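You operate a simulated robot arm through the tools that you are given. There is no shell and no other tool.

You are at the controls of a simulated two-armed robot. One attempt, no reset.

TASK
Clamp the pole, tap its blue cap flush and free the pole again.
Fine: the mallet goes back. Set down upright: mallet.

The check looks at the end state, three seconds after you hand in, the way a careful person would. Anything else that was tipped, shoved, dropped, spilled or broken makes it a failure. Lids that push on must go on centred and level and be pressed home; caps that screw on are set level and turned clockwise until they are tight.

THE ROBOT
Two 7-joint arms with fingered hands on one trunk that stands fixed in place. Base frame: the origin is at the foot of the trunk, x ahead of it, y to its left, z up. Lengths are in cm, angles in degrees, forces in N, time in s.
The left shoulder is at [7.6, 12.4, 107.9], the right one opposite. With the tool pointing down near the work surface each hand reaches from about 50 to 88 cm from the base axis, measured 20 degrees to its own side. Payload 3.6 kg a hand.
Tool frame (each hand has its own): the origin (TCP) lies between the finger pads and is the grasp point; the fingertips stand 3.4 cm ahead of it; z points along the fingers, y is the line along which they close. The gripper opens to 11.6 cm; its body begins 4 cm behind the TCP. The gripper is a hand of 5 fingers: y runs from the thumb to the fingers, the wrist lies at [-1.6, -16, -16.4] in the tool frame, and closing takes about 1.5 s.
Orientation is that of the tool frame in the base frame, as [roll, pitch, yaw] about the fixed x, y, z axes, in that order (R = Rz(yaw) Ry(pitch) Rx(roll)). With the fingers straight down and the wrist toward the robot, the tool's x, y and z point along [0, 1, 0], [1, 0, 0] and [0, 0, -1] of the base frame.

THE INTERFACE
- The arms move only by the tool drive_tool. It takes "left_rows", "right_rows" or both (then of equal length, played together; a hand with none holds still); each is a list of rows, each a list of 6 numbers: the shift along the base's x, y, z in mm, then the turn, a rotation vector about the base's x, y, z in degrees. In form: [[dx, dy, dz, ax, ay, az], ...]. A call has 1 to 20 rows; each row is the pose to reach, as a shift and turn from the pose commanded when the call began. "left_hand" and "right_hand" are, for a hand that has rows, the gripper command, from -1 (shut) to 1 (fully open), values between in proportion, set as the call begins (left out, the last holds). Rows are played at 5 a second. More than 5 cm and 8.6 degrees between two rows, or a gripper value outside its range, and nothing of the call is played. Where a pose cannot be reached the arm comes as near as it can. A force on the tool above 40 N (or 10 N above the force at the start of the call, whichever is more), or a blocked arm, ends the call early, and 0.2 s more pass. The fingers move at their own pace (about 15.3 cm/s each) and stop on an object; they squeeze with about 24 N. The grip force told is the motor's: it shows also when the fingers shut on nothing. Time passes only in rows, and 0.2 s behind the last, so rows that repeat a pose let the fingers close. The reply holds the time, the measured pose of the TCP, the force on the tool along the base axes, the opening and the grip force, in the units named above and with some noise, with the torque about the TCP (base axes, N m) and any sound that the robot's microphone picked up.
- Cameras (640 x 400 px; columns grow to the right, rows downward): "scene" is now at [16.98, -3.34, 126.47]; the picture's right is [-0.38, -0.93, -0.00], its down [-0.40, 0.17, -0.90] and it looks along [0.83, -0.34, -0.44] (base axes); focal length 217 px, centre (320, 200). "left" rides on the left gripper at [-6.9, -13.4, -11] in its tool frame; the picture's right is [-0.77, -0.19, 0.61], its down [0.59, -0.58, 0.56] and it looks along [0.25, 0.79, 0.55] (tool axes); focal length 256 px, centre (320, 200). "right" rides on the right gripper at [6.9, -13.4, -11] in its tool frame; the picture's right is [-0.77, 0.19, -0.61], its down [-0.59, -0.58, 0.57] and it looks along [-0.25, 0.79, 0.55] (tool axes); focal length 256 px, centre (320, 200). There is no depth. A picture from a camera that has moved, and an enlarged one, comes with that camera's place and axes in the base frame and with its lens.
- snapshot(camera): a new picture of that camera. It takes no simulated time.
- lift_body(by): moves the trunk up (or, below 0, down) by that many cm; the arms and the scene camera ride with it, the base frame stays. It gives what a move gives, with no picture.
- move_fingers(index, middle, ring, little, thumb_bend, thumb_turn, hand): sets how far each is bent, from 0 (flat) to 1 (curled in); at 0.3 the hand is open as for a grip, at 0.7 the pads meet at the TCP. One left out holds its place. A second passes; each finger stops where it meets its share of the squeeze, and holds until it gets a number again. A gripper value or a shape takes the hand back. It gives what a move gives, with no picture; readings hold the bend of each and the force on index, middle, ring, little, thumb and palm. thumb_turn goes from beside the hand (0) to across from the fingers (1), as for a grip.
- preshape(shape, hand): the hand has 5 fingers and takes this shape, open, in about a second: jaw (thumb against the fingers, like two jaws); tri (thumb and two fingers); tip (a fingertip pinch); poke (one finger out to press); point (the index stretched); flat (the hand flat); cup (the hand cupped); fist (a fist). The gripper value then closes the fingers along that shape, each until it touches; the sizes above hold for jaw. It gives what a move gives, with no picture.
- aim_head(pan, tilt): turns the head with the scene camera to pan (to the left, within 86 degrees either way) and tilt (down, from -29 to 69), counted from straight ahead of the robot (the tilt from the chest, where the trunk bows). It gives what a move gives.
- close_up(camera, box): a new picture of the part [left, top, right, bottom] of that camera's present view, enlarged. It takes no simulated time.
- job_done(): hands the job in; it is judged then, once.

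Nothing tells you positions but the pictures and the camera data. Unless the task says otherwise, let go and move clear before handing in.

The tools are called as name(argument=value, ...) on one line, values as JSON. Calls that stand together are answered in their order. drive_tool: Moves the arms, as the interface text tells. Its arguments: {"type":"object","properties":{"left_rows":{"type":"array"},"left_hand":{"type":"number"},"right_rows":{"type":"array"},"right_hand":{"type":"number"}},"required":[]} The other tools are called the same way: lift_body (by) moves the trunk up or down; preshape (shape, hand) gives the hand a shape; move_fingers (index, middle, ring, little, thumb_bend, thumb_turn, hand) moves the fingers one by one; aim_head (pan, tilt) turns the head that bears the scene camera; snapshot (camera) takes a picture; close_up (camera, box) takes an enlarged picture of a part of a camera's view; job_done () hands the job in.

At the start:

```text
t: 0.0
left_ee_pos: [56.52, 5.0, 119.39]
left_orientation: [180.0, 0.1, 90.0]
left_wrist_force: [0.4, 1.3, -0.5]
left_ft_torque: [0.02, 0.0, -0.03]
left_gripper_width: 11.62
left_grasp_force: 0.1
left_shape: jaw
left_bend: [0.3, 0.3, 0.3, 0.3, 0.3, 0.97]
left_finger forces: [0.1, 0.1, 0.1, 0.0, 0.0, 0.0]
right_ee_pos: [41.66, -27.33, 117.0]
right_orientation: [179.9, -0.1, 90.0]
right_wrist_force: [0.6, -0.6, -0.3]
right_ft_torque: [-0.03, -0.01, 0.01]
right_gripper_width: 11.61
right_grasp_force: 0.0
right_shape: jaw
right_bend: [0.3, 0.3, 0.3, 0.3, 0.3, 0.97]
right_finger forces: [0.1, 0.0, 0.0, 0.0, 0.0, 0.1]
trunk travel left (down, up): [-27.5, 48.7]
head pan, tilt (commanded): [-22.3, 25.9]
```

scene: 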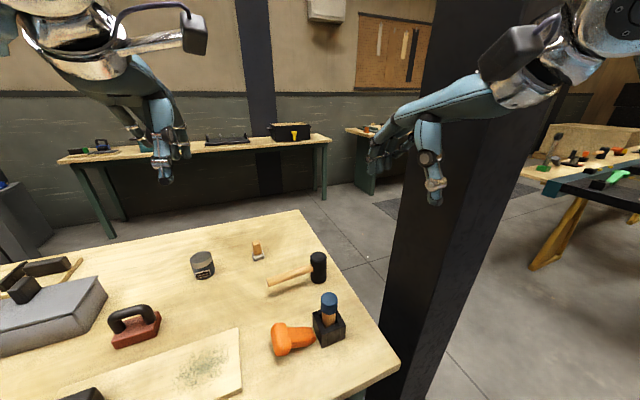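
right: 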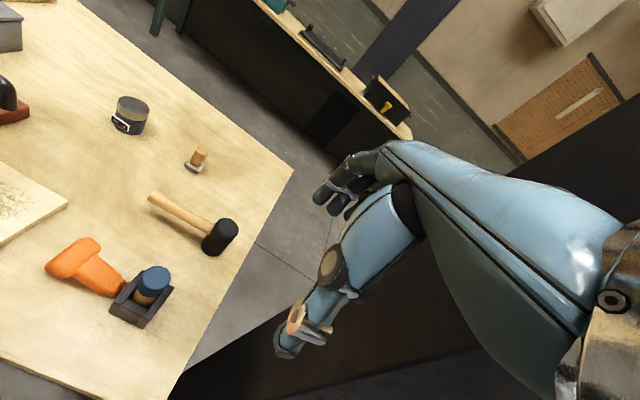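
left: 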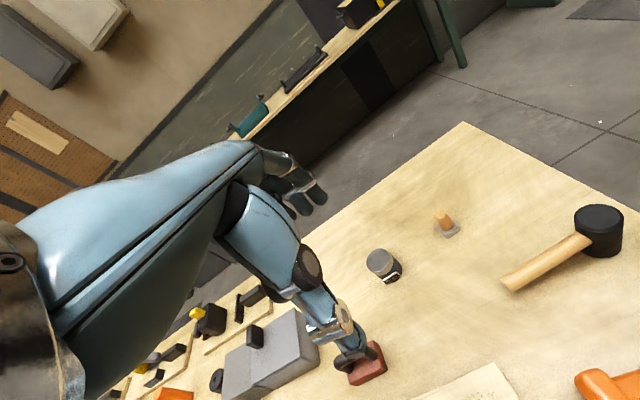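

I see a table with a black vise holding a pole with a blue cap, an orange handle on the vise (or a separate tool), a mallet lying beside it, a can, and other things. I'll take enlarged looks before moving.

close_up(camera="scene", box=[240, 230, 400, 370])

close_up(camera="right", box=[20, 170, 270, 350])

close_up(camera="left", box=[400, 180, 640, 400])

```text
2.86 times, centred on (320, 300) of scene
camera zoom: at [16.98, -3.34, 126.47], right [-0.38, -0.93, 0.0], down [-0.4, 0.17, -0.9], along [0.83, -0.34, -0.44], focal length 619 px, centre (320, -86)
```

zoom: 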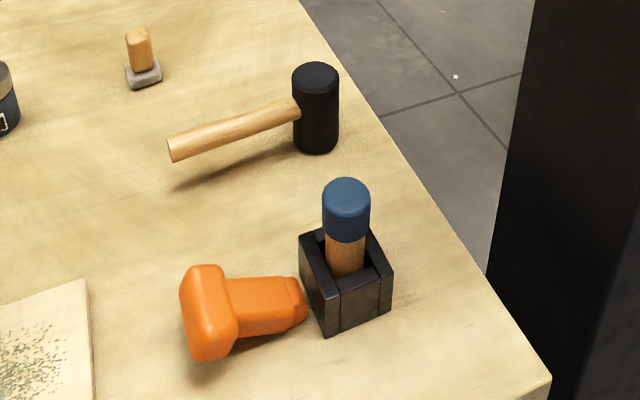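

```text
2.22 times, centred on (145, 260) of right
camera zoom: at [28.3, -20.45, 127.91], right [0.19, -0.77, 0.61], down [-0.58, -0.59, -0.57], along [0.79, -0.25, -0.55], focal length 569 px, centre (709, 67)
```

zoom: 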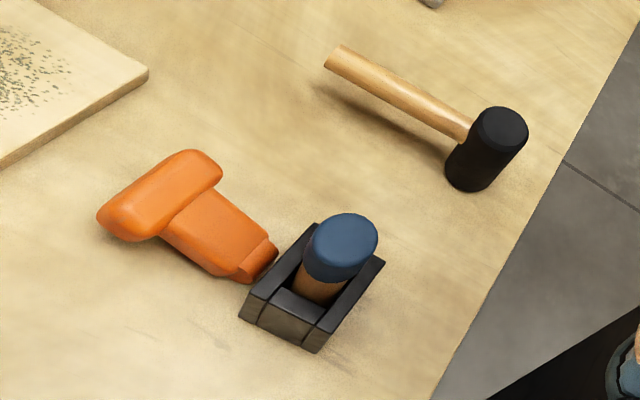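

```text
1.82 times, centred on (520, 290) of left
camera zoom: at [43.22, -1.77, 130.29], right [-0.19, -0.77, -0.61], down [-0.58, 0.59, -0.56], along [0.79, 0.25, -0.55], focal length 465 px, centre (-44, 36)
```

zoom: 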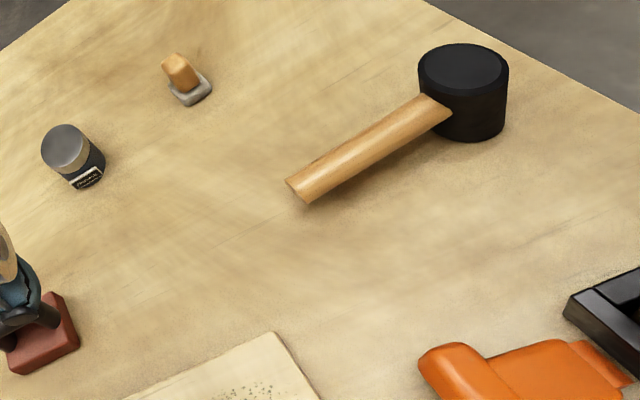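

The vise (black box with pole and blue cap) is near [47,-18], the mallet stands on its head near [64,-22] with its handle toward +y. I'll zoom in more tightly on the vise and the orange part.

close_up(camera="scene", box=[265, 285, 350, 360])

close_up(camera="right", box=[40, 230, 190, 335])

close_up(camera="left", box=[560, 310, 640, 400])

close_up(camera="scene", box=[0, 230, 240, 400])

```text
5.33 times, centred on (308, 322) of scene
camera zoom: at [16.98, -3.34, 126.47], right [-0.38, -0.93, 0.0], down [-0.4, 0.17, -0.9], along [0.83, -0.34, -0.44], focal length 1155 px, centre (387, -453)
```

zoom: 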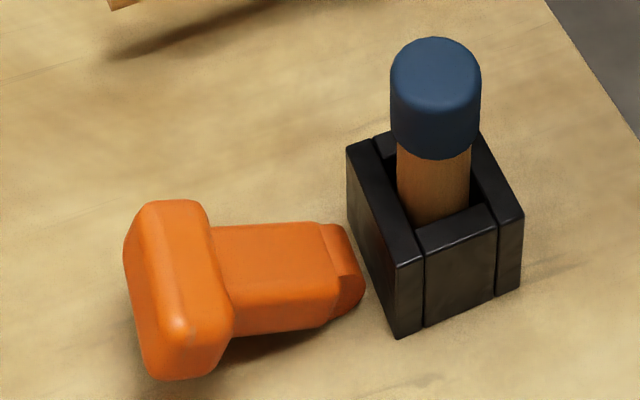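

```text
3.81 times, centred on (115, 282) of right
camera zoom: at [28.3, -20.45, 127.91], right [0.19, -0.77, 0.61], down [-0.58, -0.59, -0.57], along [0.79, -0.25, -0.55], focal length 975 px, centre (1101, -114)
```

zoom: 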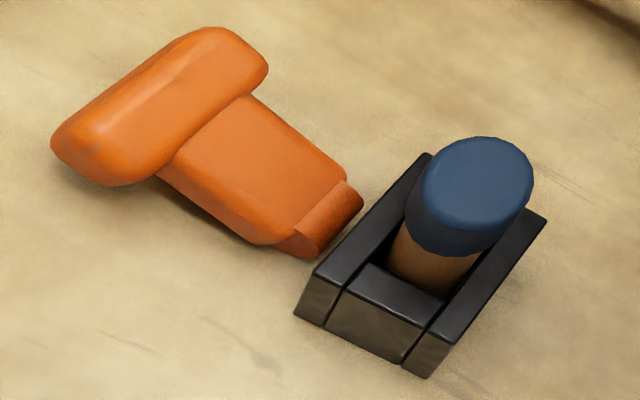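

```text
4.44 times, centred on (600, 355) of left
camera zoom: at [43.22, -1.77, 130.29], right [-0.19, -0.77, -0.61], down [-0.58, 0.59, -0.56], along [0.79, 0.25, -0.55], focal length 1138 px, centre (-924, -489)
```

zoom: 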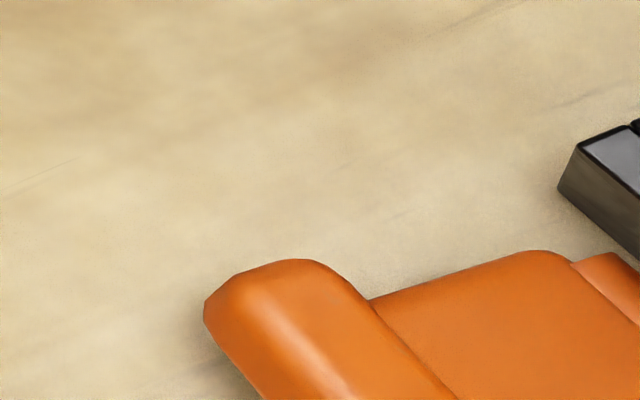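

```text
2.35 times, centred on (120, 315) of scene
camera zoom: at [16.98, -3.34, 126.47], right [-0.38, -0.93, 0.0], down [-0.4, 0.17, -0.9], along [0.83, -0.34, -0.44], focal length 510 px, centre (791, -71)
```

zoom: 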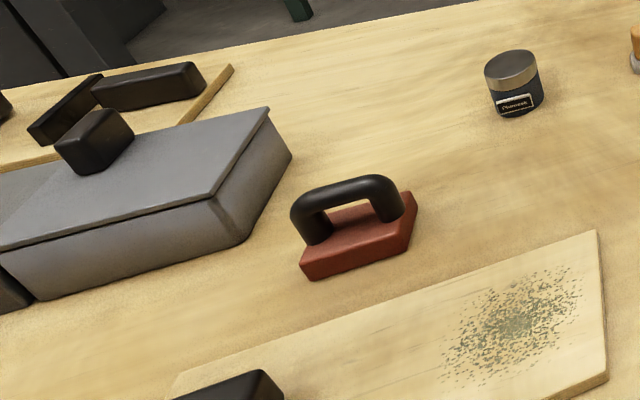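

The box looks like an open four-walled socket around [47.2,-18], its rim about z 79, with the pole upright inside it; the cap top is near z 86. I want to know what the orange part is and what else is on the table, so I'll turn the head to look around.

aim_head(pan=20, tilt=45)

snapshot(camera="scene")

aim_head(pan=-30, tilt=55)

snapshot(camera="scene")

close_up(camera="scene", box=[240, 120, 400, 240])

```text
t: 1.1
left_ee_pos: [56.51, 5.14, 119.23]
left_orientation: [-179.9, 0.0, 89.9]
left_wrist_force: [-0.4, -0.1, -0.2]
left_ft_torque: [0.03, 0.0, -0.03]
left_gripper_width: 11.61
left_grasp_force: 0.1
left_shape: jaw
left_bend: [0.3, 0.3, 0.3, 0.3, 0.3, 0.97]
left_finger forces: [0.0, 0.0, 0.0, 0.1, 0.0, 0.0]
right_ee_pos: [41.8, -27.28, 116.89]
right_orientation: [179.9, 0.0, 90.0]
right_wrist_force: [-0.2, 0.0, 0.6]
right_ft_torque: [0.0, 0.01, -0.01]
right_gripper_width: 11.59
right_grasp_force: 0.1
right_shape: jaw
right_bend: [0.3, 0.3, 0.3, 0.3, 0.3, 0.97]
right_finger forces: [0.1, 0.0, 0.0, 0.0, 0.1, 0.1]
trunk travel left (down, up): [-27.5, 48.7]
head pan, tilt (commanded): [20.0, 45.0]
```

```text
taken
camera scene: at [16.12, 2.92, 123.56], right [0.34, -0.94, 0.0], down [-0.66, -0.24, -0.71], along [0.66, 0.24, -0.71], focal length 217 px, centre (320, 200)
```

scene: 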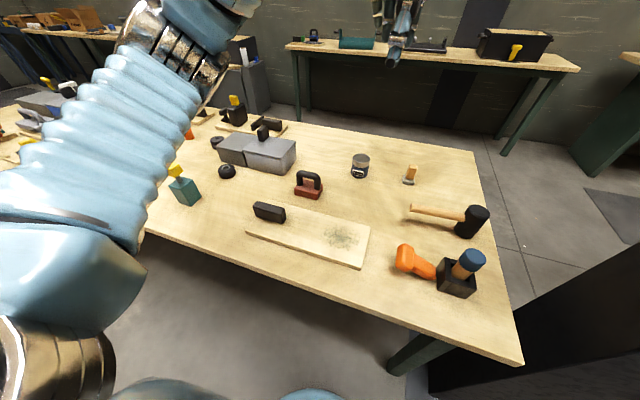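

```text
t: 2.3
left_ee_pos: [56.56, 5.12, 119.36]
left_orientation: [-180.0, 0.0, 90.0]
left_wrist_force: [-0.8, -0.5, -0.9]
left_ft_torque: [0.0, 0.02, 0.01]
left_gripper_width: 11.61
left_grasp_force: 0.0
left_shape: jaw
left_bend: [0.3, 0.3, 0.3, 0.3, 0.3, 0.97]
left_finger forces: [0.1, 0.1, 0.0, 0.0, 0.0, 0.0]
right_ee_pos: [41.73, -27.23, 116.92]
right_orientation: [-180.0, 0.0, 90.0]
right_wrist_force: [0.1, -0.3, -0.6]
right_ft_torque: [0.0, 0.02, 0.01]
right_gripper_width: 11.59
right_grasp_force: 0.0
right_shape: jaw
right_bend: [0.3, 0.3, 0.3, 0.3, 0.3, 0.97]
right_finger forces: [0.0, 0.0, 0.1, 0.0, 0.0, 0.1]
trunk travel left (down, up): [-27.5, 48.7]
head pan, tilt (commanded): [-30.0, 55.0]
```

```text
taken
camera scene: at [14.73, -3.45, 122.22], right [-0.5, -0.87, 0.0], down [-0.71, 0.41, -0.57], along [0.5, -0.29, -0.82], focal length 217 px, centre (320, 200)
```

scene: 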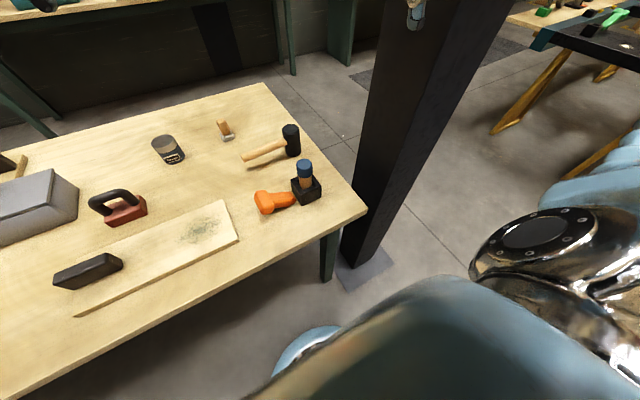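

```text
3.33 times, centred on (320, 180) of scene
camera zoom: at [14.73, -3.45, 122.22], right [-0.5, -0.87, 0.0], down [-0.71, 0.41, -0.57], along [0.5, -0.29, -0.82], focal length 722 px, centre (320, 267)
```

zoom: 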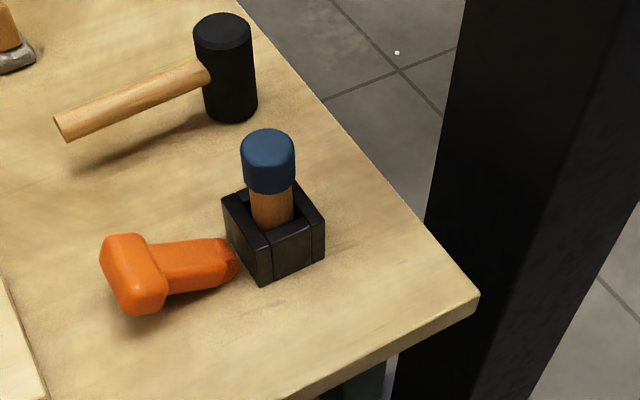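

The rest of the table holds unrelated shop items. I'll zoom hard on the orange part and vise from the present head pose, and again from the right wrist.

close_up(camera="scene", box=[250, 150, 330, 220])

close_up(camera="right", box=[40, 230, 140, 305])

close_up(camera="right", box=[100, 255, 190, 330])

```text
5.71 times, centred on (290, 185) of scene
camera zoom: at [14.73, -3.45, 122.22], right [-0.5, -0.87, 0.0], down [-0.71, 0.41, -0.57], along [0.5, -0.29, -0.82], focal length 1238 px, centre (491, 286)
```

zoom: 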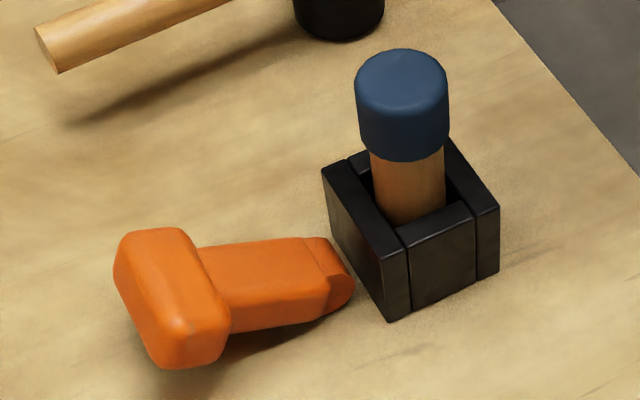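

```text
5.33 times, centred on (90, 268) of right
camera zoom: at [28.3, -20.44, 127.91], right [0.19, -0.77, 0.61], down [-0.58, -0.59, -0.57], along [0.79, -0.25, -0.55], focal length 1365 px, centre (1547, -160)
```

zoom: 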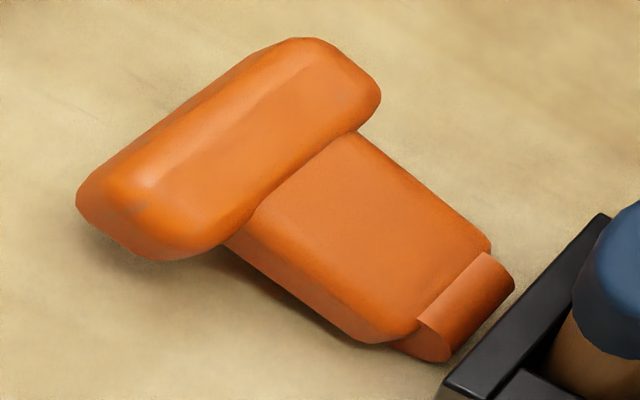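

```text
5.33 times, centred on (145, 292) of right
camera zoom: at [28.3, -20.44, 127.91], right [0.19, -0.77, 0.61], down [-0.58, -0.59, -0.57], along [0.79, -0.25, -0.55], focal length 1365 px, centre (1253, -293)
```

zoom: 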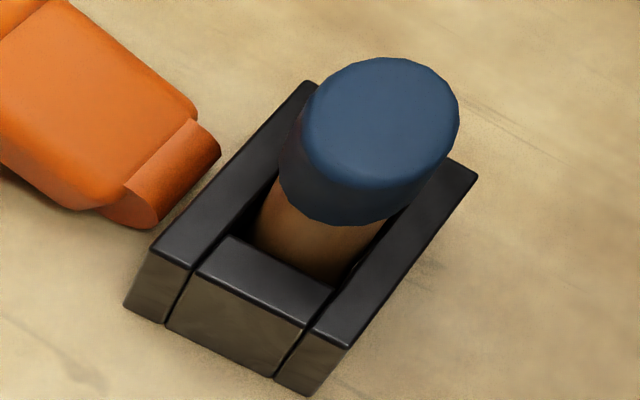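

The orange piece looks like a lever with a round hinge knuckle lying along x at the left foot of the vise (about [47,-14,76]), and a T-grip near [48,-6,77]; it lies open, so raising it should clamp. I'll bring the left hand round (wrist to the left), well above the table, to view it side-on.

drive_tool(left_rows=[[-7, 2.5, -25, 0, 0, -7.5], [-14, 5, -50, 0, 0, -15], [-21, 7.5, -75, 0, 0, -22.5], [-28, 10, -100, 0, 0, -30], [-35, 12.5, -130, 0, 0, -37.5], [-42, 15, -160, 0, 0, -45], [-49, 17.5, -190, 0, 0, -52.5], [-56, 20, -220, 0, 0, -60], [-63, 22.5, -250, 0, 0, -67.5], [-70, 25, -280, 0, 0, -75], [-77, 27.5, -310, 0, 0, -82.5], [-85, 40, -330, 0, 0, -90], [-85, 50, -330, 0, 0, -90]])

snapshot(camera="left")

snapshot(camera="scene")

```text
t: 5.1
left_ee_pos: [48.13, 9.98, 86.46]
left_orientation: [180.0, 0.0, -0.1]
left_wrist_force: [0.4, 0.2, 0.2]
left_ft_torque: [0.0, -0.02, -0.02]
left_gripper_width: 11.59
left_grasp_force: 0.0
left_shape: jaw
left_bend: [0.3, 0.3, 0.3, 0.3, 0.3, 0.97]
left_finger forces: [0.0, 0.0, 0.0, 0.0, 0.0, 0.1]
right_ee_pos: [41.77, -27.29, 116.99]
right_orientation: [-180.0, 0.1, 90.0]
right_wrist_force: [0.8, 0.3, 0.4]
right_ft_torque: [-0.02, 0.01, 0.01]
right_gripper_width: 11.55
right_grasp_force: 0.1
right_shape: jaw
right_bend: [0.3, 0.3, 0.3, 0.3, 0.3, 0.97]
right_finger forces: [0.0, 0.1, 0.0, 0.0, 0.1, 0.1]
trunk travel left (down, up): [-27.5, 48.7]
head pan, tilt (commanded): [-30.0, 55.0]
```

```text
taken
camera left: at [41.37, 23.6, 97.3], right [-0.77, 0.19, -0.61], down [0.59, 0.58, -0.57], along [0.25, -0.8, -0.55], focal length 256 px, centre (320, 200)
```

left: 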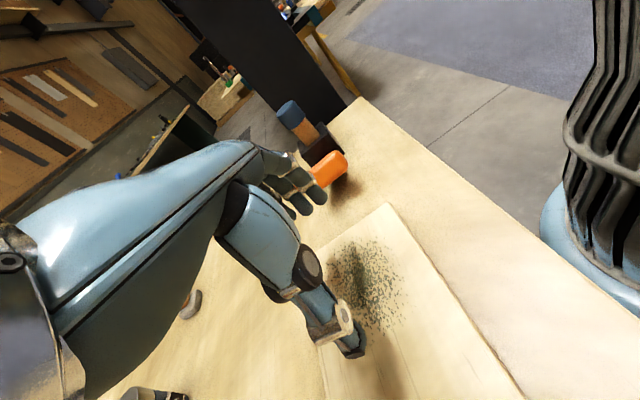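

```text
taken
camera scene: at [14.71, -3.42, 122.22], right [-0.5, -0.87, 0.0], down [-0.71, 0.41, -0.57], along [0.5, -0.29, -0.82], focal length 217 px, centre (320, 200)
```

scene: 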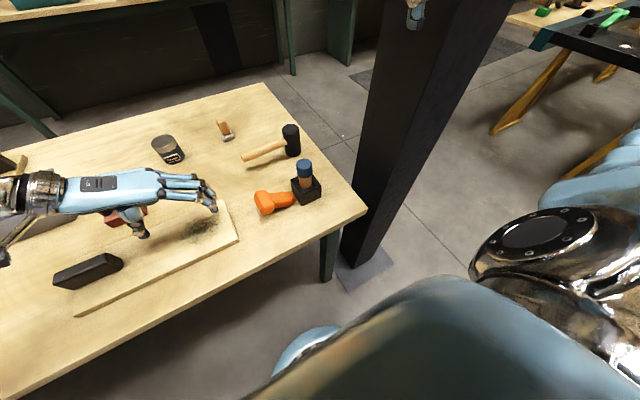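

The left hand now sits left of the lever with a side view. I'll zoom on the lever.

close_up(camera="left", box=[265, 90, 365, 215])

close_up(camera="scene", box=[130, 150, 340, 290])

```text
3.20 times, centred on (315, 152) of left
camera zoom: at [41.37, 23.6, 97.3], right [-0.77, 0.19, -0.61], down [0.59, 0.58, -0.57], along [0.25, -0.8, -0.55], focal length 819 px, centre (336, 352)
```

zoom: 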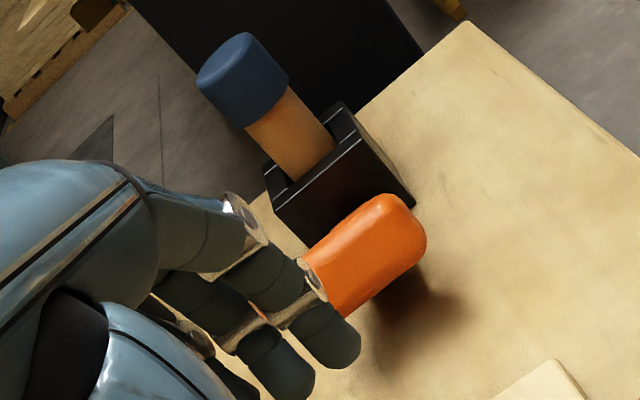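

```text
2.86 times, centred on (235, 220) of scene
camera zoom: at [14.71, -3.42, 122.22], right [-0.5, -0.87, 0.0], down [-0.71, 0.41, -0.57], along [0.5, -0.29, -0.82], focal length 619 px, centre (563, 143)
```

zoom: 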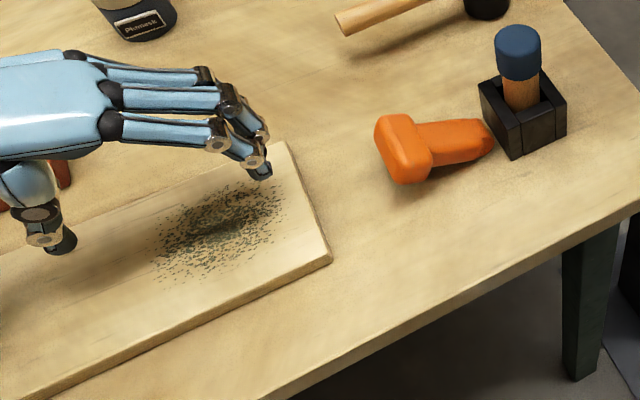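

From two views the T-grip spans x≈44.3–50.9 at y≈-6.6, z≈79, so the lever stands about 24° above horizontal, hinged along x near [y -14, z 76]. I plan to pinch the T-grip by its two ends along x with the left hand; that needs room close to the body, so I'll raise the trunk first and turn the hand back.

lift_body(by=18)

drive_tool(left_rows=[[0, -13, 0, 0, 0, 7.5], [0, -26, 0, 0, 0, 15], [0, -39, 0, 0, 0, 22.5], [0, -52, 0, 0, 0, 30], [0, -65, 0, 0, 0, 37.5], [0, -78, 0, 0, 0, 45], [0, -91, 0, 0, 0, 52.5], [0, -104, 0, 0, 0, 60], [0, -117, 0, 0, 0, 67.5], [0, -130, 0, 0, 0, 75], [0, -143, 0, 0, 0, 82.5], [0, -160, 0, 0, 0, 90], [0, -165, -20, 0, 0, 90]])

snapshot(camera="left")

snapshot(camera="scene")

```text
t: 7.1
left_ee_pos: [48.03, 10.05, 104.25]
left_orientation: [-180.0, 0.1, 0.0]
left_wrist_force: [0.7, -0.1, -0.5]
left_ft_torque: [0.01, 0.01, 0.02]
left_gripper_width: 11.58
left_grasp_force: 0.1
left_shape: jaw
left_bend: [0.3, 0.3, 0.3, 0.3, 0.3, 0.97]
left_finger forces: [0.0, 0.0, 0.0, 0.0, 0.0, 0.1]
right_ee_pos: [41.82, -27.33, 135.0]
right_orientation: [179.9, 0.0, 90.0]
right_wrist_force: [-0.1, 0.8, -1.4]
right_ft_torque: [-0.02, 0.03, 0.02]
right_gripper_width: 11.59
right_grasp_force: 0.1
right_shape: jaw
right_bend: [0.3, 0.3, 0.3, 0.3, 0.3, 0.97]
right_finger forces: [0.0, 0.1, 0.0, 0.0, 0.0, 0.0]
trunk travel left (down, up): [-45.5, 30.7]
head pan, tilt (commanded): [-30.0, 55.0]
```

```text
t: 9.9
left_ee_pos: [48.04, -6.41, 102.38]
left_orientation: [180.0, 0.0, 90.0]
left_wrist_force: [0.2, 0.1, 0.3]
left_ft_torque: [0.01, -0.04, 0.02]
left_gripper_width: 11.59
left_grasp_force: 0.0
left_shape: jaw
left_bend: [0.3, 0.3, 0.3, 0.3, 0.3, 0.97]
left_finger forces: [0.1, 0.0, 0.0, 0.0, 0.0, 0.0]
right_ee_pos: [41.85, -27.31, 134.97]
right_orientation: [179.9, 0.0, 89.9]
right_wrist_force: [-0.3, 0.5, 0.2]
right_ft_torque: [-0.01, 0.03, -0.04]
right_gripper_width: 11.58
right_grasp_force: 0.0
right_shape: jaw
right_bend: [0.3, 0.3, 0.3, 0.3, 0.3, 0.97]
right_finger forces: [0.0, 0.0, 0.1, 0.1, 0.1, 0.1]
trunk travel left (down, up): [-45.5, 30.7]
head pan, tilt (commanded): [-30.0, 55.0]
```

```text
taken
camera left: at [34.68, -13.22, 113.27], right [-0.18, -0.77, -0.61], down [-0.58, 0.59, -0.57], along [0.8, 0.25, -0.55], focal length 256 px, centre (320, 200)
```

left: 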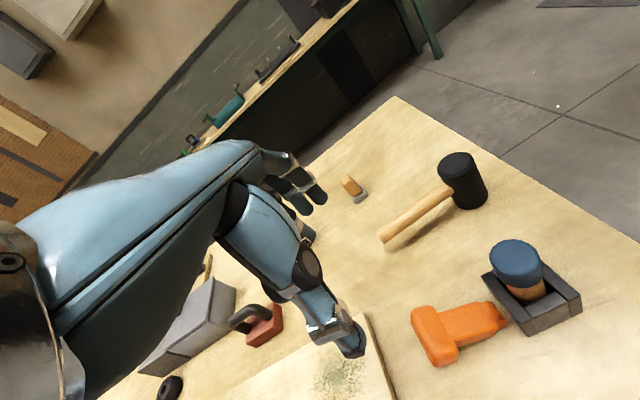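

```text
taken
camera scene: at [9.16, -3.4, 140.5], right [-0.5, -0.87, 0.0], down [-0.71, 0.41, -0.57], along [0.5, -0.29, -0.82], focal length 217 px, centre (320, 200)
```

scene: 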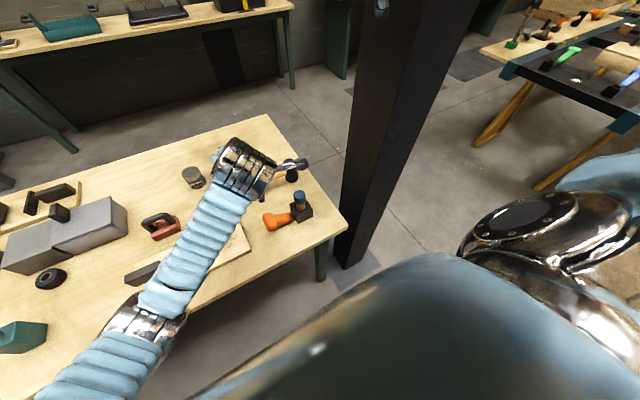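

I'm now over the lever with a good view from the left wrist. Zooming in for precise measurement of lever and mallet.

close_up(camera="left", box=[400, 230, 600, 375])

close_up(camera="left", box=[360, 140, 510, 260])

close_up(camera="scene", box=[240, 150, 340, 250])

snapshot(camera="right")

```text
2.76 times, centred on (500, 302) of left
camera zoom: at [34.68, -13.22, 113.27], right [-0.18, -0.77, -0.61], down [-0.58, 0.59, -0.57], along [0.8, 0.25, -0.55], focal length 706 px, centre (-177, -83)
```

zoom: 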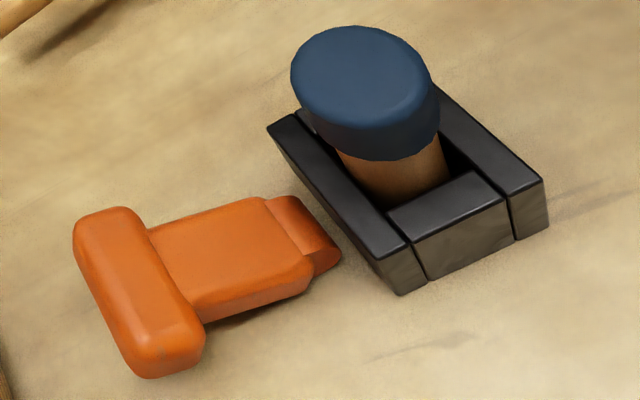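

```text
3.33 times, centred on (435, 200) of left
camera zoom: at [34.68, -13.22, 113.27], right [-0.18, -0.77, -0.61], down [-0.58, 0.59, -0.57], along [0.8, 0.25, -0.55], focal length 853 px, centre (-63, 200)
```

zoom: 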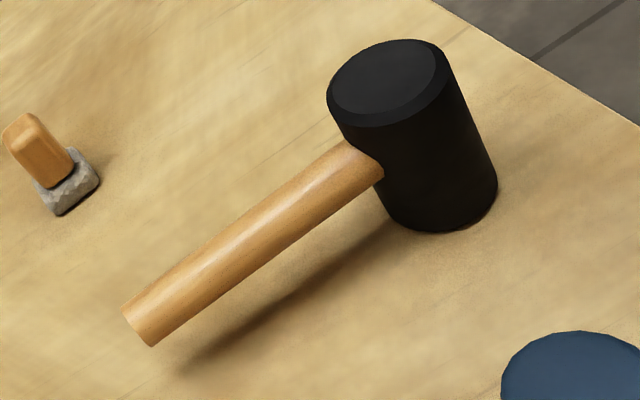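

```text
4.00 times, centred on (290, 200) of scene
camera zoom: at [9.16, -3.4, 140.5], right [-0.5, -0.87, 0.0], down [-0.71, 0.41, -0.57], along [0.5, -0.29, -0.82], focal length 867 px, centre (440, 200)
```

zoom: 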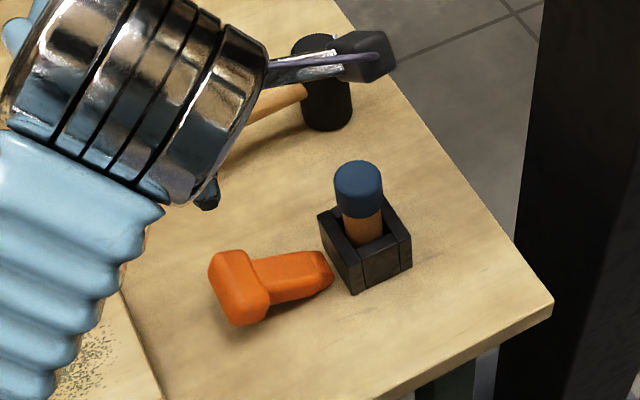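

```text
taken
camera right: at [28.27, -20.38, 145.93], right [0.19, -0.77, 0.61], down [-0.58, -0.59, -0.57], along [0.8, -0.25, -0.55], focal length 256 px, centre (320, 200)
```

right: 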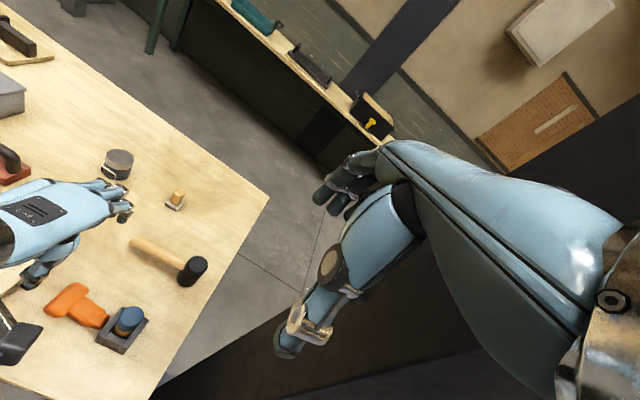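

The T-grip spans x≈44.2–50.5 at y≈-6.7, z≈79. I'll lower the open left hand over it, stopping above to check.

drive_tool(left_rows=[[-3, -1, -40, 0, 0, 0], [-7, -3, -80, 0, 0, 0], [-7, -3, -120, 0, 0, 0], [-7, -3, -150, 0, 0, 0], [-7, -3, -170, 0, 0, 0], [-7, -3, -170, 0, 0, 0]], left_hand=1)

snapshot(camera="left")

close_up(camera="right", box=[0, 170, 200, 370])

close_up(camera="scene", box=[200, 130, 340, 270])

```text
t: 11.3
left_ee_pos: [47.13, -6.86, 85.3]
left_orientation: [179.9, 0.0, 90.0]
left_wrist_force: [0.1, 0.3, -0.8]
left_ft_torque: [0.0, 0.02, 0.01]
left_gripper_width: 11.59
left_grasp_force: 0.1
left_shape: jaw
left_bend: [0.3, 0.3, 0.3, 0.3, 0.3, 0.97]
left_finger forces: [0.1, 0.0, 0.0, 0.1, 0.1, 0.0]
right_ee_pos: [41.91, -27.29, 135.02]
right_orientation: [-179.9, 0.0, 90.0]
right_wrist_force: [-0.8, 0.2, -0.5]
right_ft_torque: [0.03, -0.05, -0.01]
right_gripper_width: 11.6
right_grasp_force: 0.1
right_shape: jaw
right_bend: [0.3, 0.3, 0.3, 0.3, 0.3, 0.97]
right_finger forces: [0.1, 0.0, 0.0, 0.0, 0.1, 0.1]
trunk travel left (down, up): [-45.5, 30.7]
head pan, tilt (commanded): [-30.0, 55.0]
```

```text
taken
camera left: at [33.83, -13.66, 96.2], right [-0.19, -0.77, -0.61], down [-0.58, 0.59, -0.56], along [0.79, 0.25, -0.55], focal length 256 px, centre (320, 200)
```

left: 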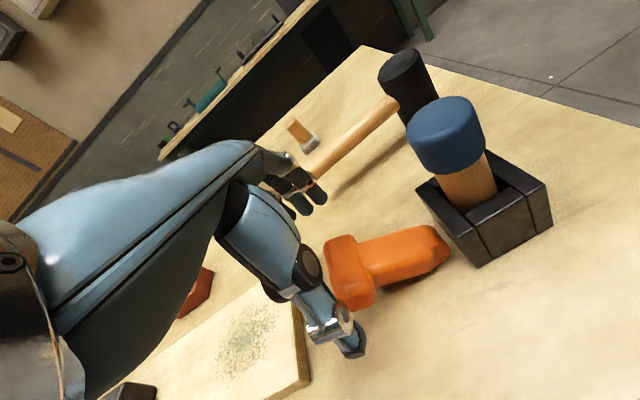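

```text
2.00 times, centred on (100, 270) of right
camera zoom: at [28.29, -20.46, 145.92], right [0.19, -0.77, 0.61], down [-0.58, -0.59, -0.57], along [0.8, -0.25, -0.55], focal length 512 px, centre (760, 60)
```

zoom: 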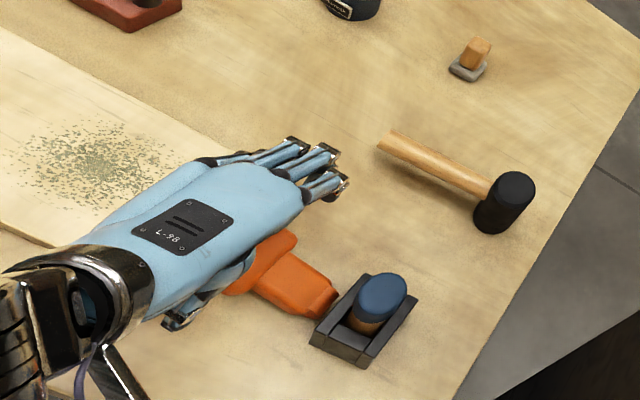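

```text
2.86 times, centred on (270, 200) of scene
camera zoom: at [9.17, -3.47, 140.5], right [-0.5, -0.87, 0.0], down [-0.71, 0.41, -0.57], along [0.5, -0.29, -0.82], focal length 619 px, centre (463, 200)
```

zoom: 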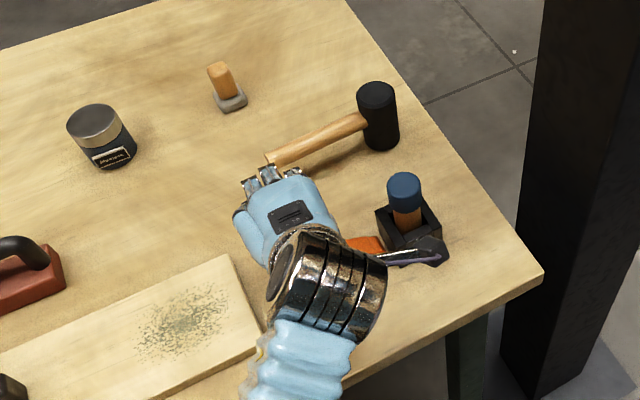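

The hand straddles the T-grip (thumb on the near side, fingers beyond). Descending to grip height and closing.

drive_tool(left_rows=[[1, 0, -25, 0, 0, 0], [2, 0, -45, 0, 0, 0], [2, 0, -53, 0, 0, 0], [2, 0, -53, 0, 0, 0]])

snapshot(camera="left")

close_up(camera="right", box=[50, 220, 180, 340])

```text
t: 12.3
left_ee_pos: [48.31, -4.47, 79.49]
left_orientation: [179.3, -2.4, 90.2]
left_wrist_force: [0.0, -0.9, 0.2]
left_ft_torque: [-0.01, -0.01, 0.0]
left_gripper_width: 11.6
left_grasp_force: 0.0
left_shape: jaw
left_bend: [0.3, 0.3, 0.3, 0.3, 0.3, 0.97]
left_finger forces: [0.0, 0.1, 0.0, 0.1, 0.0, 0.0]
right_ee_pos: [41.84, -27.33, 134.86]
right_orientation: [179.9, 0.0, 90.0]
right_wrist_force: [0.2, 0.2, -0.4]
right_ft_torque: [-0.01, 0.01, 0.01]
right_gripper_width: 11.61
right_grasp_force: 0.1
right_shape: jaw
right_bend: [0.3, 0.3, 0.3, 0.3, 0.3, 0.97]
right_finger forces: [0.1, 0.1, 0.0, 0.0, 0.0, 0.0]
trunk travel left (down, up): [-45.5, 30.7]
head pan, tilt (commanded): [-30.0, 55.0]
```

```text
taken
camera left: at [34.82, -11.86, 89.93], right [-0.18, -0.74, -0.65], down [-0.57, 0.61, -0.55], along [0.8, 0.27, -0.53], focal length 256 px, centre (320, 200)
```

left: 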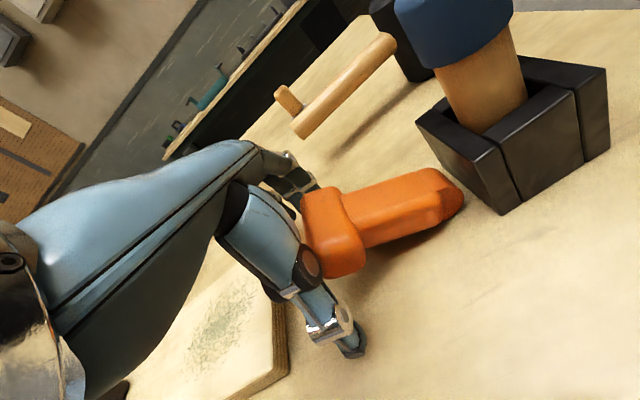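

```text
3.33 times, centred on (115, 280) of right
camera zoom: at [28.29, -20.45, 145.92], right [0.19, -0.77, 0.61], down [-0.58, -0.59, -0.57], along [0.8, -0.25, -0.55], focal length 853 px, centre (1003, -67)
```

zoom: 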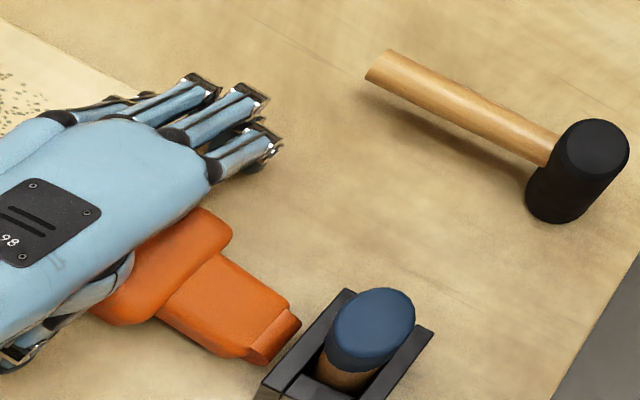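

The arm fell short at that depth (it stopped about 2 cm off, at a wrist limit). I'll lift clear, lower the trunk to ease the wrist angle, and try again.

drive_tool(left_rows=[[-2, 0, 40, 0, 0, 0], [-2, 0, 85, 0, 0, 0], [-2, 0, 130, 0, 0, 0], [-2, 0, 175, 0, 0, 0], [-2, 0, 175, 0, 0, 0]])

lift_body(by=-12)

```text
t: 13.0
left_ee_pos: [50.04, 0.18, 88.38]
left_orientation: [176.7, -9.9, 90.9]
left_wrist_force: [-0.8, -0.9, -0.8]
left_ft_torque: [0.0, 0.0, 0.01]
left_gripper_width: 11.59
left_grasp_force: 0.1
left_shape: jaw
left_bend: [0.3, 0.3, 0.3, 0.3, 0.3, 0.97]
left_finger forces: [0.1, 0.0, 0.1, 0.1, 0.1, 0.1]
right_ee_pos: [41.84, -27.22, 134.9]
right_orientation: [179.9, 0.1, 90.0]
right_wrist_force: [0.2, 0.0, -0.3]
right_ft_torque: [0.03, -0.03, 0.03]
right_gripper_width: 11.6
right_grasp_force: 0.0
right_shape: jaw
right_bend: [0.3, 0.3, 0.3, 0.3, 0.3, 0.97]
right_finger forces: [0.0, 0.0, 0.0, 0.0, 0.0, 0.0]
trunk travel left (down, up): [-45.5, 30.7]
head pan, tilt (commanded): [-30.0, 55.0]
stopped in row 3 (left hand): the arm was blocked; the commanded pose is now the measured one
```

```text
t: 14.0
left_ee_pos: [52.21, 4.27, 80.86]
left_orientation: [172.0, -16.8, 91.3]
left_wrist_force: [-4.1, -2.4, 16.0]
left_ft_torque: [0.09, 1.27, 0.19]
left_gripper_width: 11.56
left_grasp_force: 0.0
left_shape: jaw
left_bend: [0.3, 0.3, 0.3, 0.3, 0.3, 0.98]
left_finger forces: [0.0, 0.0, 0.0, 0.0, 14.8, 0.0]
right_ee_pos: [41.91, -27.31, 126.1]
right_orientation: [-179.7, -0.1, 90.0]
right_wrist_force: [0.6, 0.5, 0.2]
right_ft_torque: [-0.01, -0.01, -0.01]
right_gripper_width: 11.59
right_grasp_force: 0.1
right_shape: jaw
right_bend: [0.3, 0.3, 0.3, 0.3, 0.3, 0.97]
right_finger forces: [0.0, 0.0, 0.0, 0.0, 0.0, 0.1]
trunk travel left (down, up): [-36.9, 39.4]
head pan, tilt (commanded): [-30.0, 55.0]
stopped: the force on the tool passed its limit at 61 N (the readings are from after the stop); the commanded pose is now the measured one
```

The upward move was blocked partway (the arm drifted oddly), and the trunk lowering then pressed the thumb onto something; it stopped itself. Let me look before moving on.

snapshot(camera="scene")

snapshot(camera="left")

snapshot(camera="right")

```text
taken
camera scene: at [11.16, -3.49, 131.75], right [-0.5, -0.87, 0.0], down [-0.71, 0.41, -0.57], along [0.5, -0.29, -0.82], focal length 217 px, centre (320, 200)
```

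scene: 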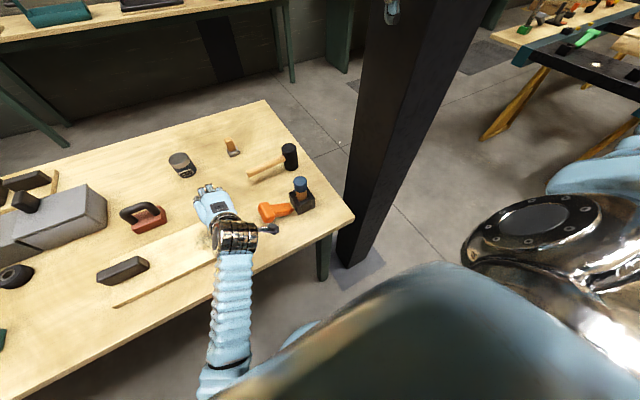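

```text
taken
camera left: at [37.66, -5.15, 87.49], right [-0.09, -0.56, -0.83], down [-0.51, 0.74, -0.44], along [0.86, 0.38, -0.35], focal length 256 px, centre (320, 200)
```

left: 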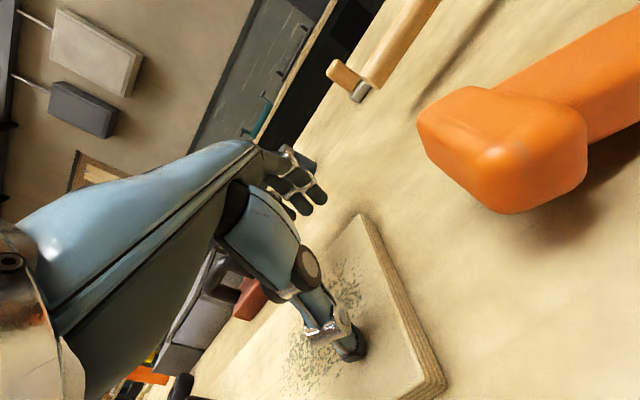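

```text
taken
camera right: at [28.44, -20.5, 137.11], right [0.19, -0.77, 0.61], down [-0.58, -0.59, -0.56], along [0.79, -0.25, -0.56], focal length 256 px, centre (320, 200)
```

right: 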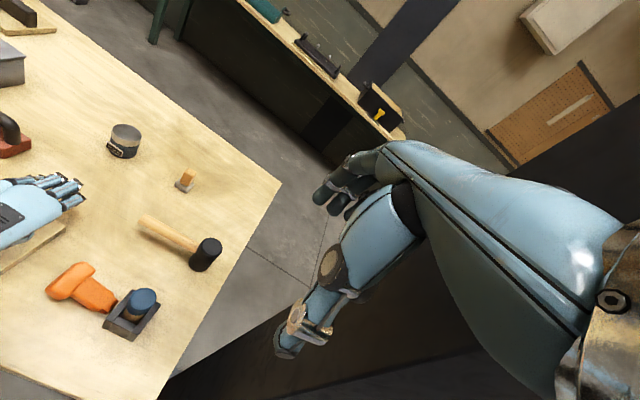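

Nothing is tipped; the thumb had come down on the flat board to the left. I'll ease the hand straight up and outward.

drive_tool(left_rows=[[0, 0, 15, 0, 0, 0], [10, 15, 40, 0, 0, 0], [20, 30, 70, 0, 0, 0], [30, 45, 100, 0, 0, 0], [40, 60, 130, 0, 0, 0]])

```text
t: 15.2
left_ee_pos: [56.14, 10.27, 93.73]
left_orientation: [172.5, -16.6, 91.2]
left_wrist_force: [-0.8, 0.4, 0.0]
left_ft_torque: [0.02, 0.01, -0.02]
left_gripper_width: 11.59
left_grasp_force: 0.1
left_shape: jaw
left_bend: [0.3, 0.3, 0.3, 0.3, 0.3, 0.97]
left_finger forces: [0.1, 0.0, 0.0, 0.0, 0.0, 0.0]
right_ee_pos: [42.06, -27.21, 126.02]
right_orientation: [-179.6, 0.0, 90.0]
right_wrist_force: [0.3, 1.0, 0.1]
right_ft_torque: [-0.02, -0.03, 0.01]
right_gripper_width: 11.55
right_grasp_force: 0.0
right_shape: jaw
right_bend: [0.3, 0.3, 0.3, 0.3, 0.3, 0.97]
right_finger forces: [0.0, 0.0, 0.1, 0.1, 0.1, 0.1]
trunk travel left (down, up): [-36.9, 39.4]
head pan, tilt (commanded): [-30.0, 55.0]
```

Now I'll level the hand and go back above the lever grip with the trunk at this lower height, checking how well the pose is tracked.

drive_tool(left_rows=[[0, 0, 5, -5.5, 2.5, 0], [0, 0, 10, -11, 5, 0], [0, 0, 13, -16.6, 7.5, 0], [-15, -40, 13, -16.6, 7.5, 0], [-40, -80, 13, -16.6, 7.5, 0], [-65, -120, 13, -16.6, 7.5, 0], [-88, -155, 13, -16.6, 7.5, 0], [-88, -170, 13, -16.6, 7.5, 0], [-88, -170, 13, -16.6, 7.5, 0]])

```text
t: 16.6
left_ee_pos: [52.74, 6.39, 94.71]
left_orientation: [176.8, -9.9, 93.6]
left_wrist_force: [-0.5, -0.5, -1.1]
left_ft_torque: [0.03, 0.02, 0.03]
left_gripper_width: 11.6
left_grasp_force: 0.1
left_shape: jaw
left_bend: [0.3, 0.3, 0.3, 0.3, 0.3, 0.97]
left_finger forces: [0.1, 0.1, 0.1, 0.0, 0.1, 0.0]
right_ee_pos: [42.07, -27.3, 126.08]
right_orientation: [-179.4, -0.1, 90.0]
right_wrist_force: [0.2, -0.3, 0.6]
right_ft_torque: [0.03, 0.0, -0.02]
right_gripper_width: 11.56
right_grasp_force: 0.0
right_shape: jaw
right_bend: [0.3, 0.3, 0.3, 0.3, 0.3, 0.97]
right_finger forces: [0.0, 0.1, 0.1, 0.0, 0.0, 0.1]
trunk travel left (down, up): [-36.9, 39.4]
head pan, tilt (commanded): [-30.0, 55.0]
stopped in row 6 (left hand): the arm was blocked; the commanded pose is now the measured one
```

The arm is jammed at a joint limit in this posture. I'll take it up and outward to its starting kind of posture to free the joints.

drive_tool(left_rows=[[10, 10, 40, 0, 0, 0], [20, 20, 80, 0, 0, 0], [30, 30, 120, 0, 0, 0], [40, 40, 160, 0, 0, 0], [50, 50, 200, 0, 0, 0], [50, 50, 200, 0, 0, 0]])

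```text
t: 18.0
left_ee_pos: [57.84, 11.25, 114.63]
left_orientation: [176.8, -9.6, 93.5]
left_wrist_force: [0.3, -0.2, -0.2]
left_ft_torque: [0.04, 0.0, 0.0]
left_gripper_width: 11.57
left_grasp_force: 0.0
left_shape: jaw
left_bend: [0.3, 0.3, 0.3, 0.3, 0.3, 0.97]
left_finger forces: [0.0, 0.0, 0.0, 0.1, 0.0, 0.1]
right_ee_pos: [41.98, -27.33, 126.1]
right_orientation: [-179.5, 0.0, 89.9]
right_wrist_force: [-0.3, -0.2, 0.5]
right_ft_torque: [-0.01, -0.03, 0.0]
right_gripper_width: 11.61
right_grasp_force: 0.0
right_shape: jaw
right_bend: [0.3, 0.3, 0.3, 0.3, 0.3, 0.97]
right_finger forces: [0.0, 0.1, 0.0, 0.0, 0.1, 0.0]
trunk travel left (down, up): [-36.9, 39.4]
head pan, tilt (commanded): [-30.0, 55.0]
```

The arm is free again, up at [57.8,11,115]. The wrist-to-the-left posture tracked perfectly before, so I'll go back to it: level the hand first, then turn it -90° about z.

drive_tool(left_rows=[[0, 0, 0, -4.8, 1.6, -1.6], [0, 0, 0, -9.6, 3.2, -3.2], [0, 0, 0, -9.6, 3.2, -3.2]])

```text
t: 18.8
left_ee_pos: [57.81, 11.28, 114.77]
left_orientation: [-179.6, -0.2, 90.1]
left_wrist_force: [-0.5, 0.1, 0.7]
left_ft_torque: [0.03, 0.02, 0.01]
left_gripper_width: 11.59
left_grasp_force: 0.1
left_shape: jaw
left_bend: [0.3, 0.3, 0.3, 0.3, 0.3, 0.97]
left_finger forces: [0.0, 0.0, 0.0, 0.0, 0.1, 0.0]
right_ee_pos: [42.06, -27.3, 126.13]
right_orientation: [-179.5, 0.0, 89.9]
right_wrist_force: [0.5, -0.8, 0.1]
right_ft_torque: [-0.01, -0.03, -0.03]
right_gripper_width: 11.6
right_grasp_force: 0.1
right_shape: jaw
right_bend: [0.3, 0.3, 0.3, 0.3, 0.3, 0.97]
right_finger forces: [0.0, 0.0, 0.0, 0.0, 0.0, 0.0]
trunk travel left (down, up): [-36.9, 39.4]
head pan, tilt (commanded): [-30.0, 55.0]
```

Level again. I'll bring the trunk back to its original height (hand is high and clear), then turn the hand.

lift_body(by=-9.4)

```text
t: 20.1
left_ee_pos: [57.83, 11.46, 105.36]
left_orientation: [-179.8, -0.2, 90.2]
left_wrist_force: [0.1, -0.2, -1.1]
left_ft_torque: [0.0, -0.03, 0.01]
left_gripper_width: 11.59
left_grasp_force: 0.1
left_shape: jaw
left_bend: [0.3, 0.3, 0.3, 0.3, 0.3, 0.97]
left_finger forces: [0.0, 0.0, 0.1, 0.1, 0.1, 0.1]
right_ee_pos: [42.0, -27.33, 116.65]
right_orientation: [-179.5, 0.0, 90.0]
right_wrist_force: [0.0, 0.5, 0.8]
right_ft_torque: [0.01, -0.04, 0.03]
right_gripper_width: 11.58
right_grasp_force: 0.1
right_shape: jaw
right_bend: [0.3, 0.3, 0.3, 0.3, 0.3, 0.97]
right_finger forces: [0.1, 0.0, 0.1, 0.0, 0.0, 0.0]
trunk travel left (down, up): [-27.5, 48.8]
head pan, tilt (commanded): [-30.0, 55.0]
```

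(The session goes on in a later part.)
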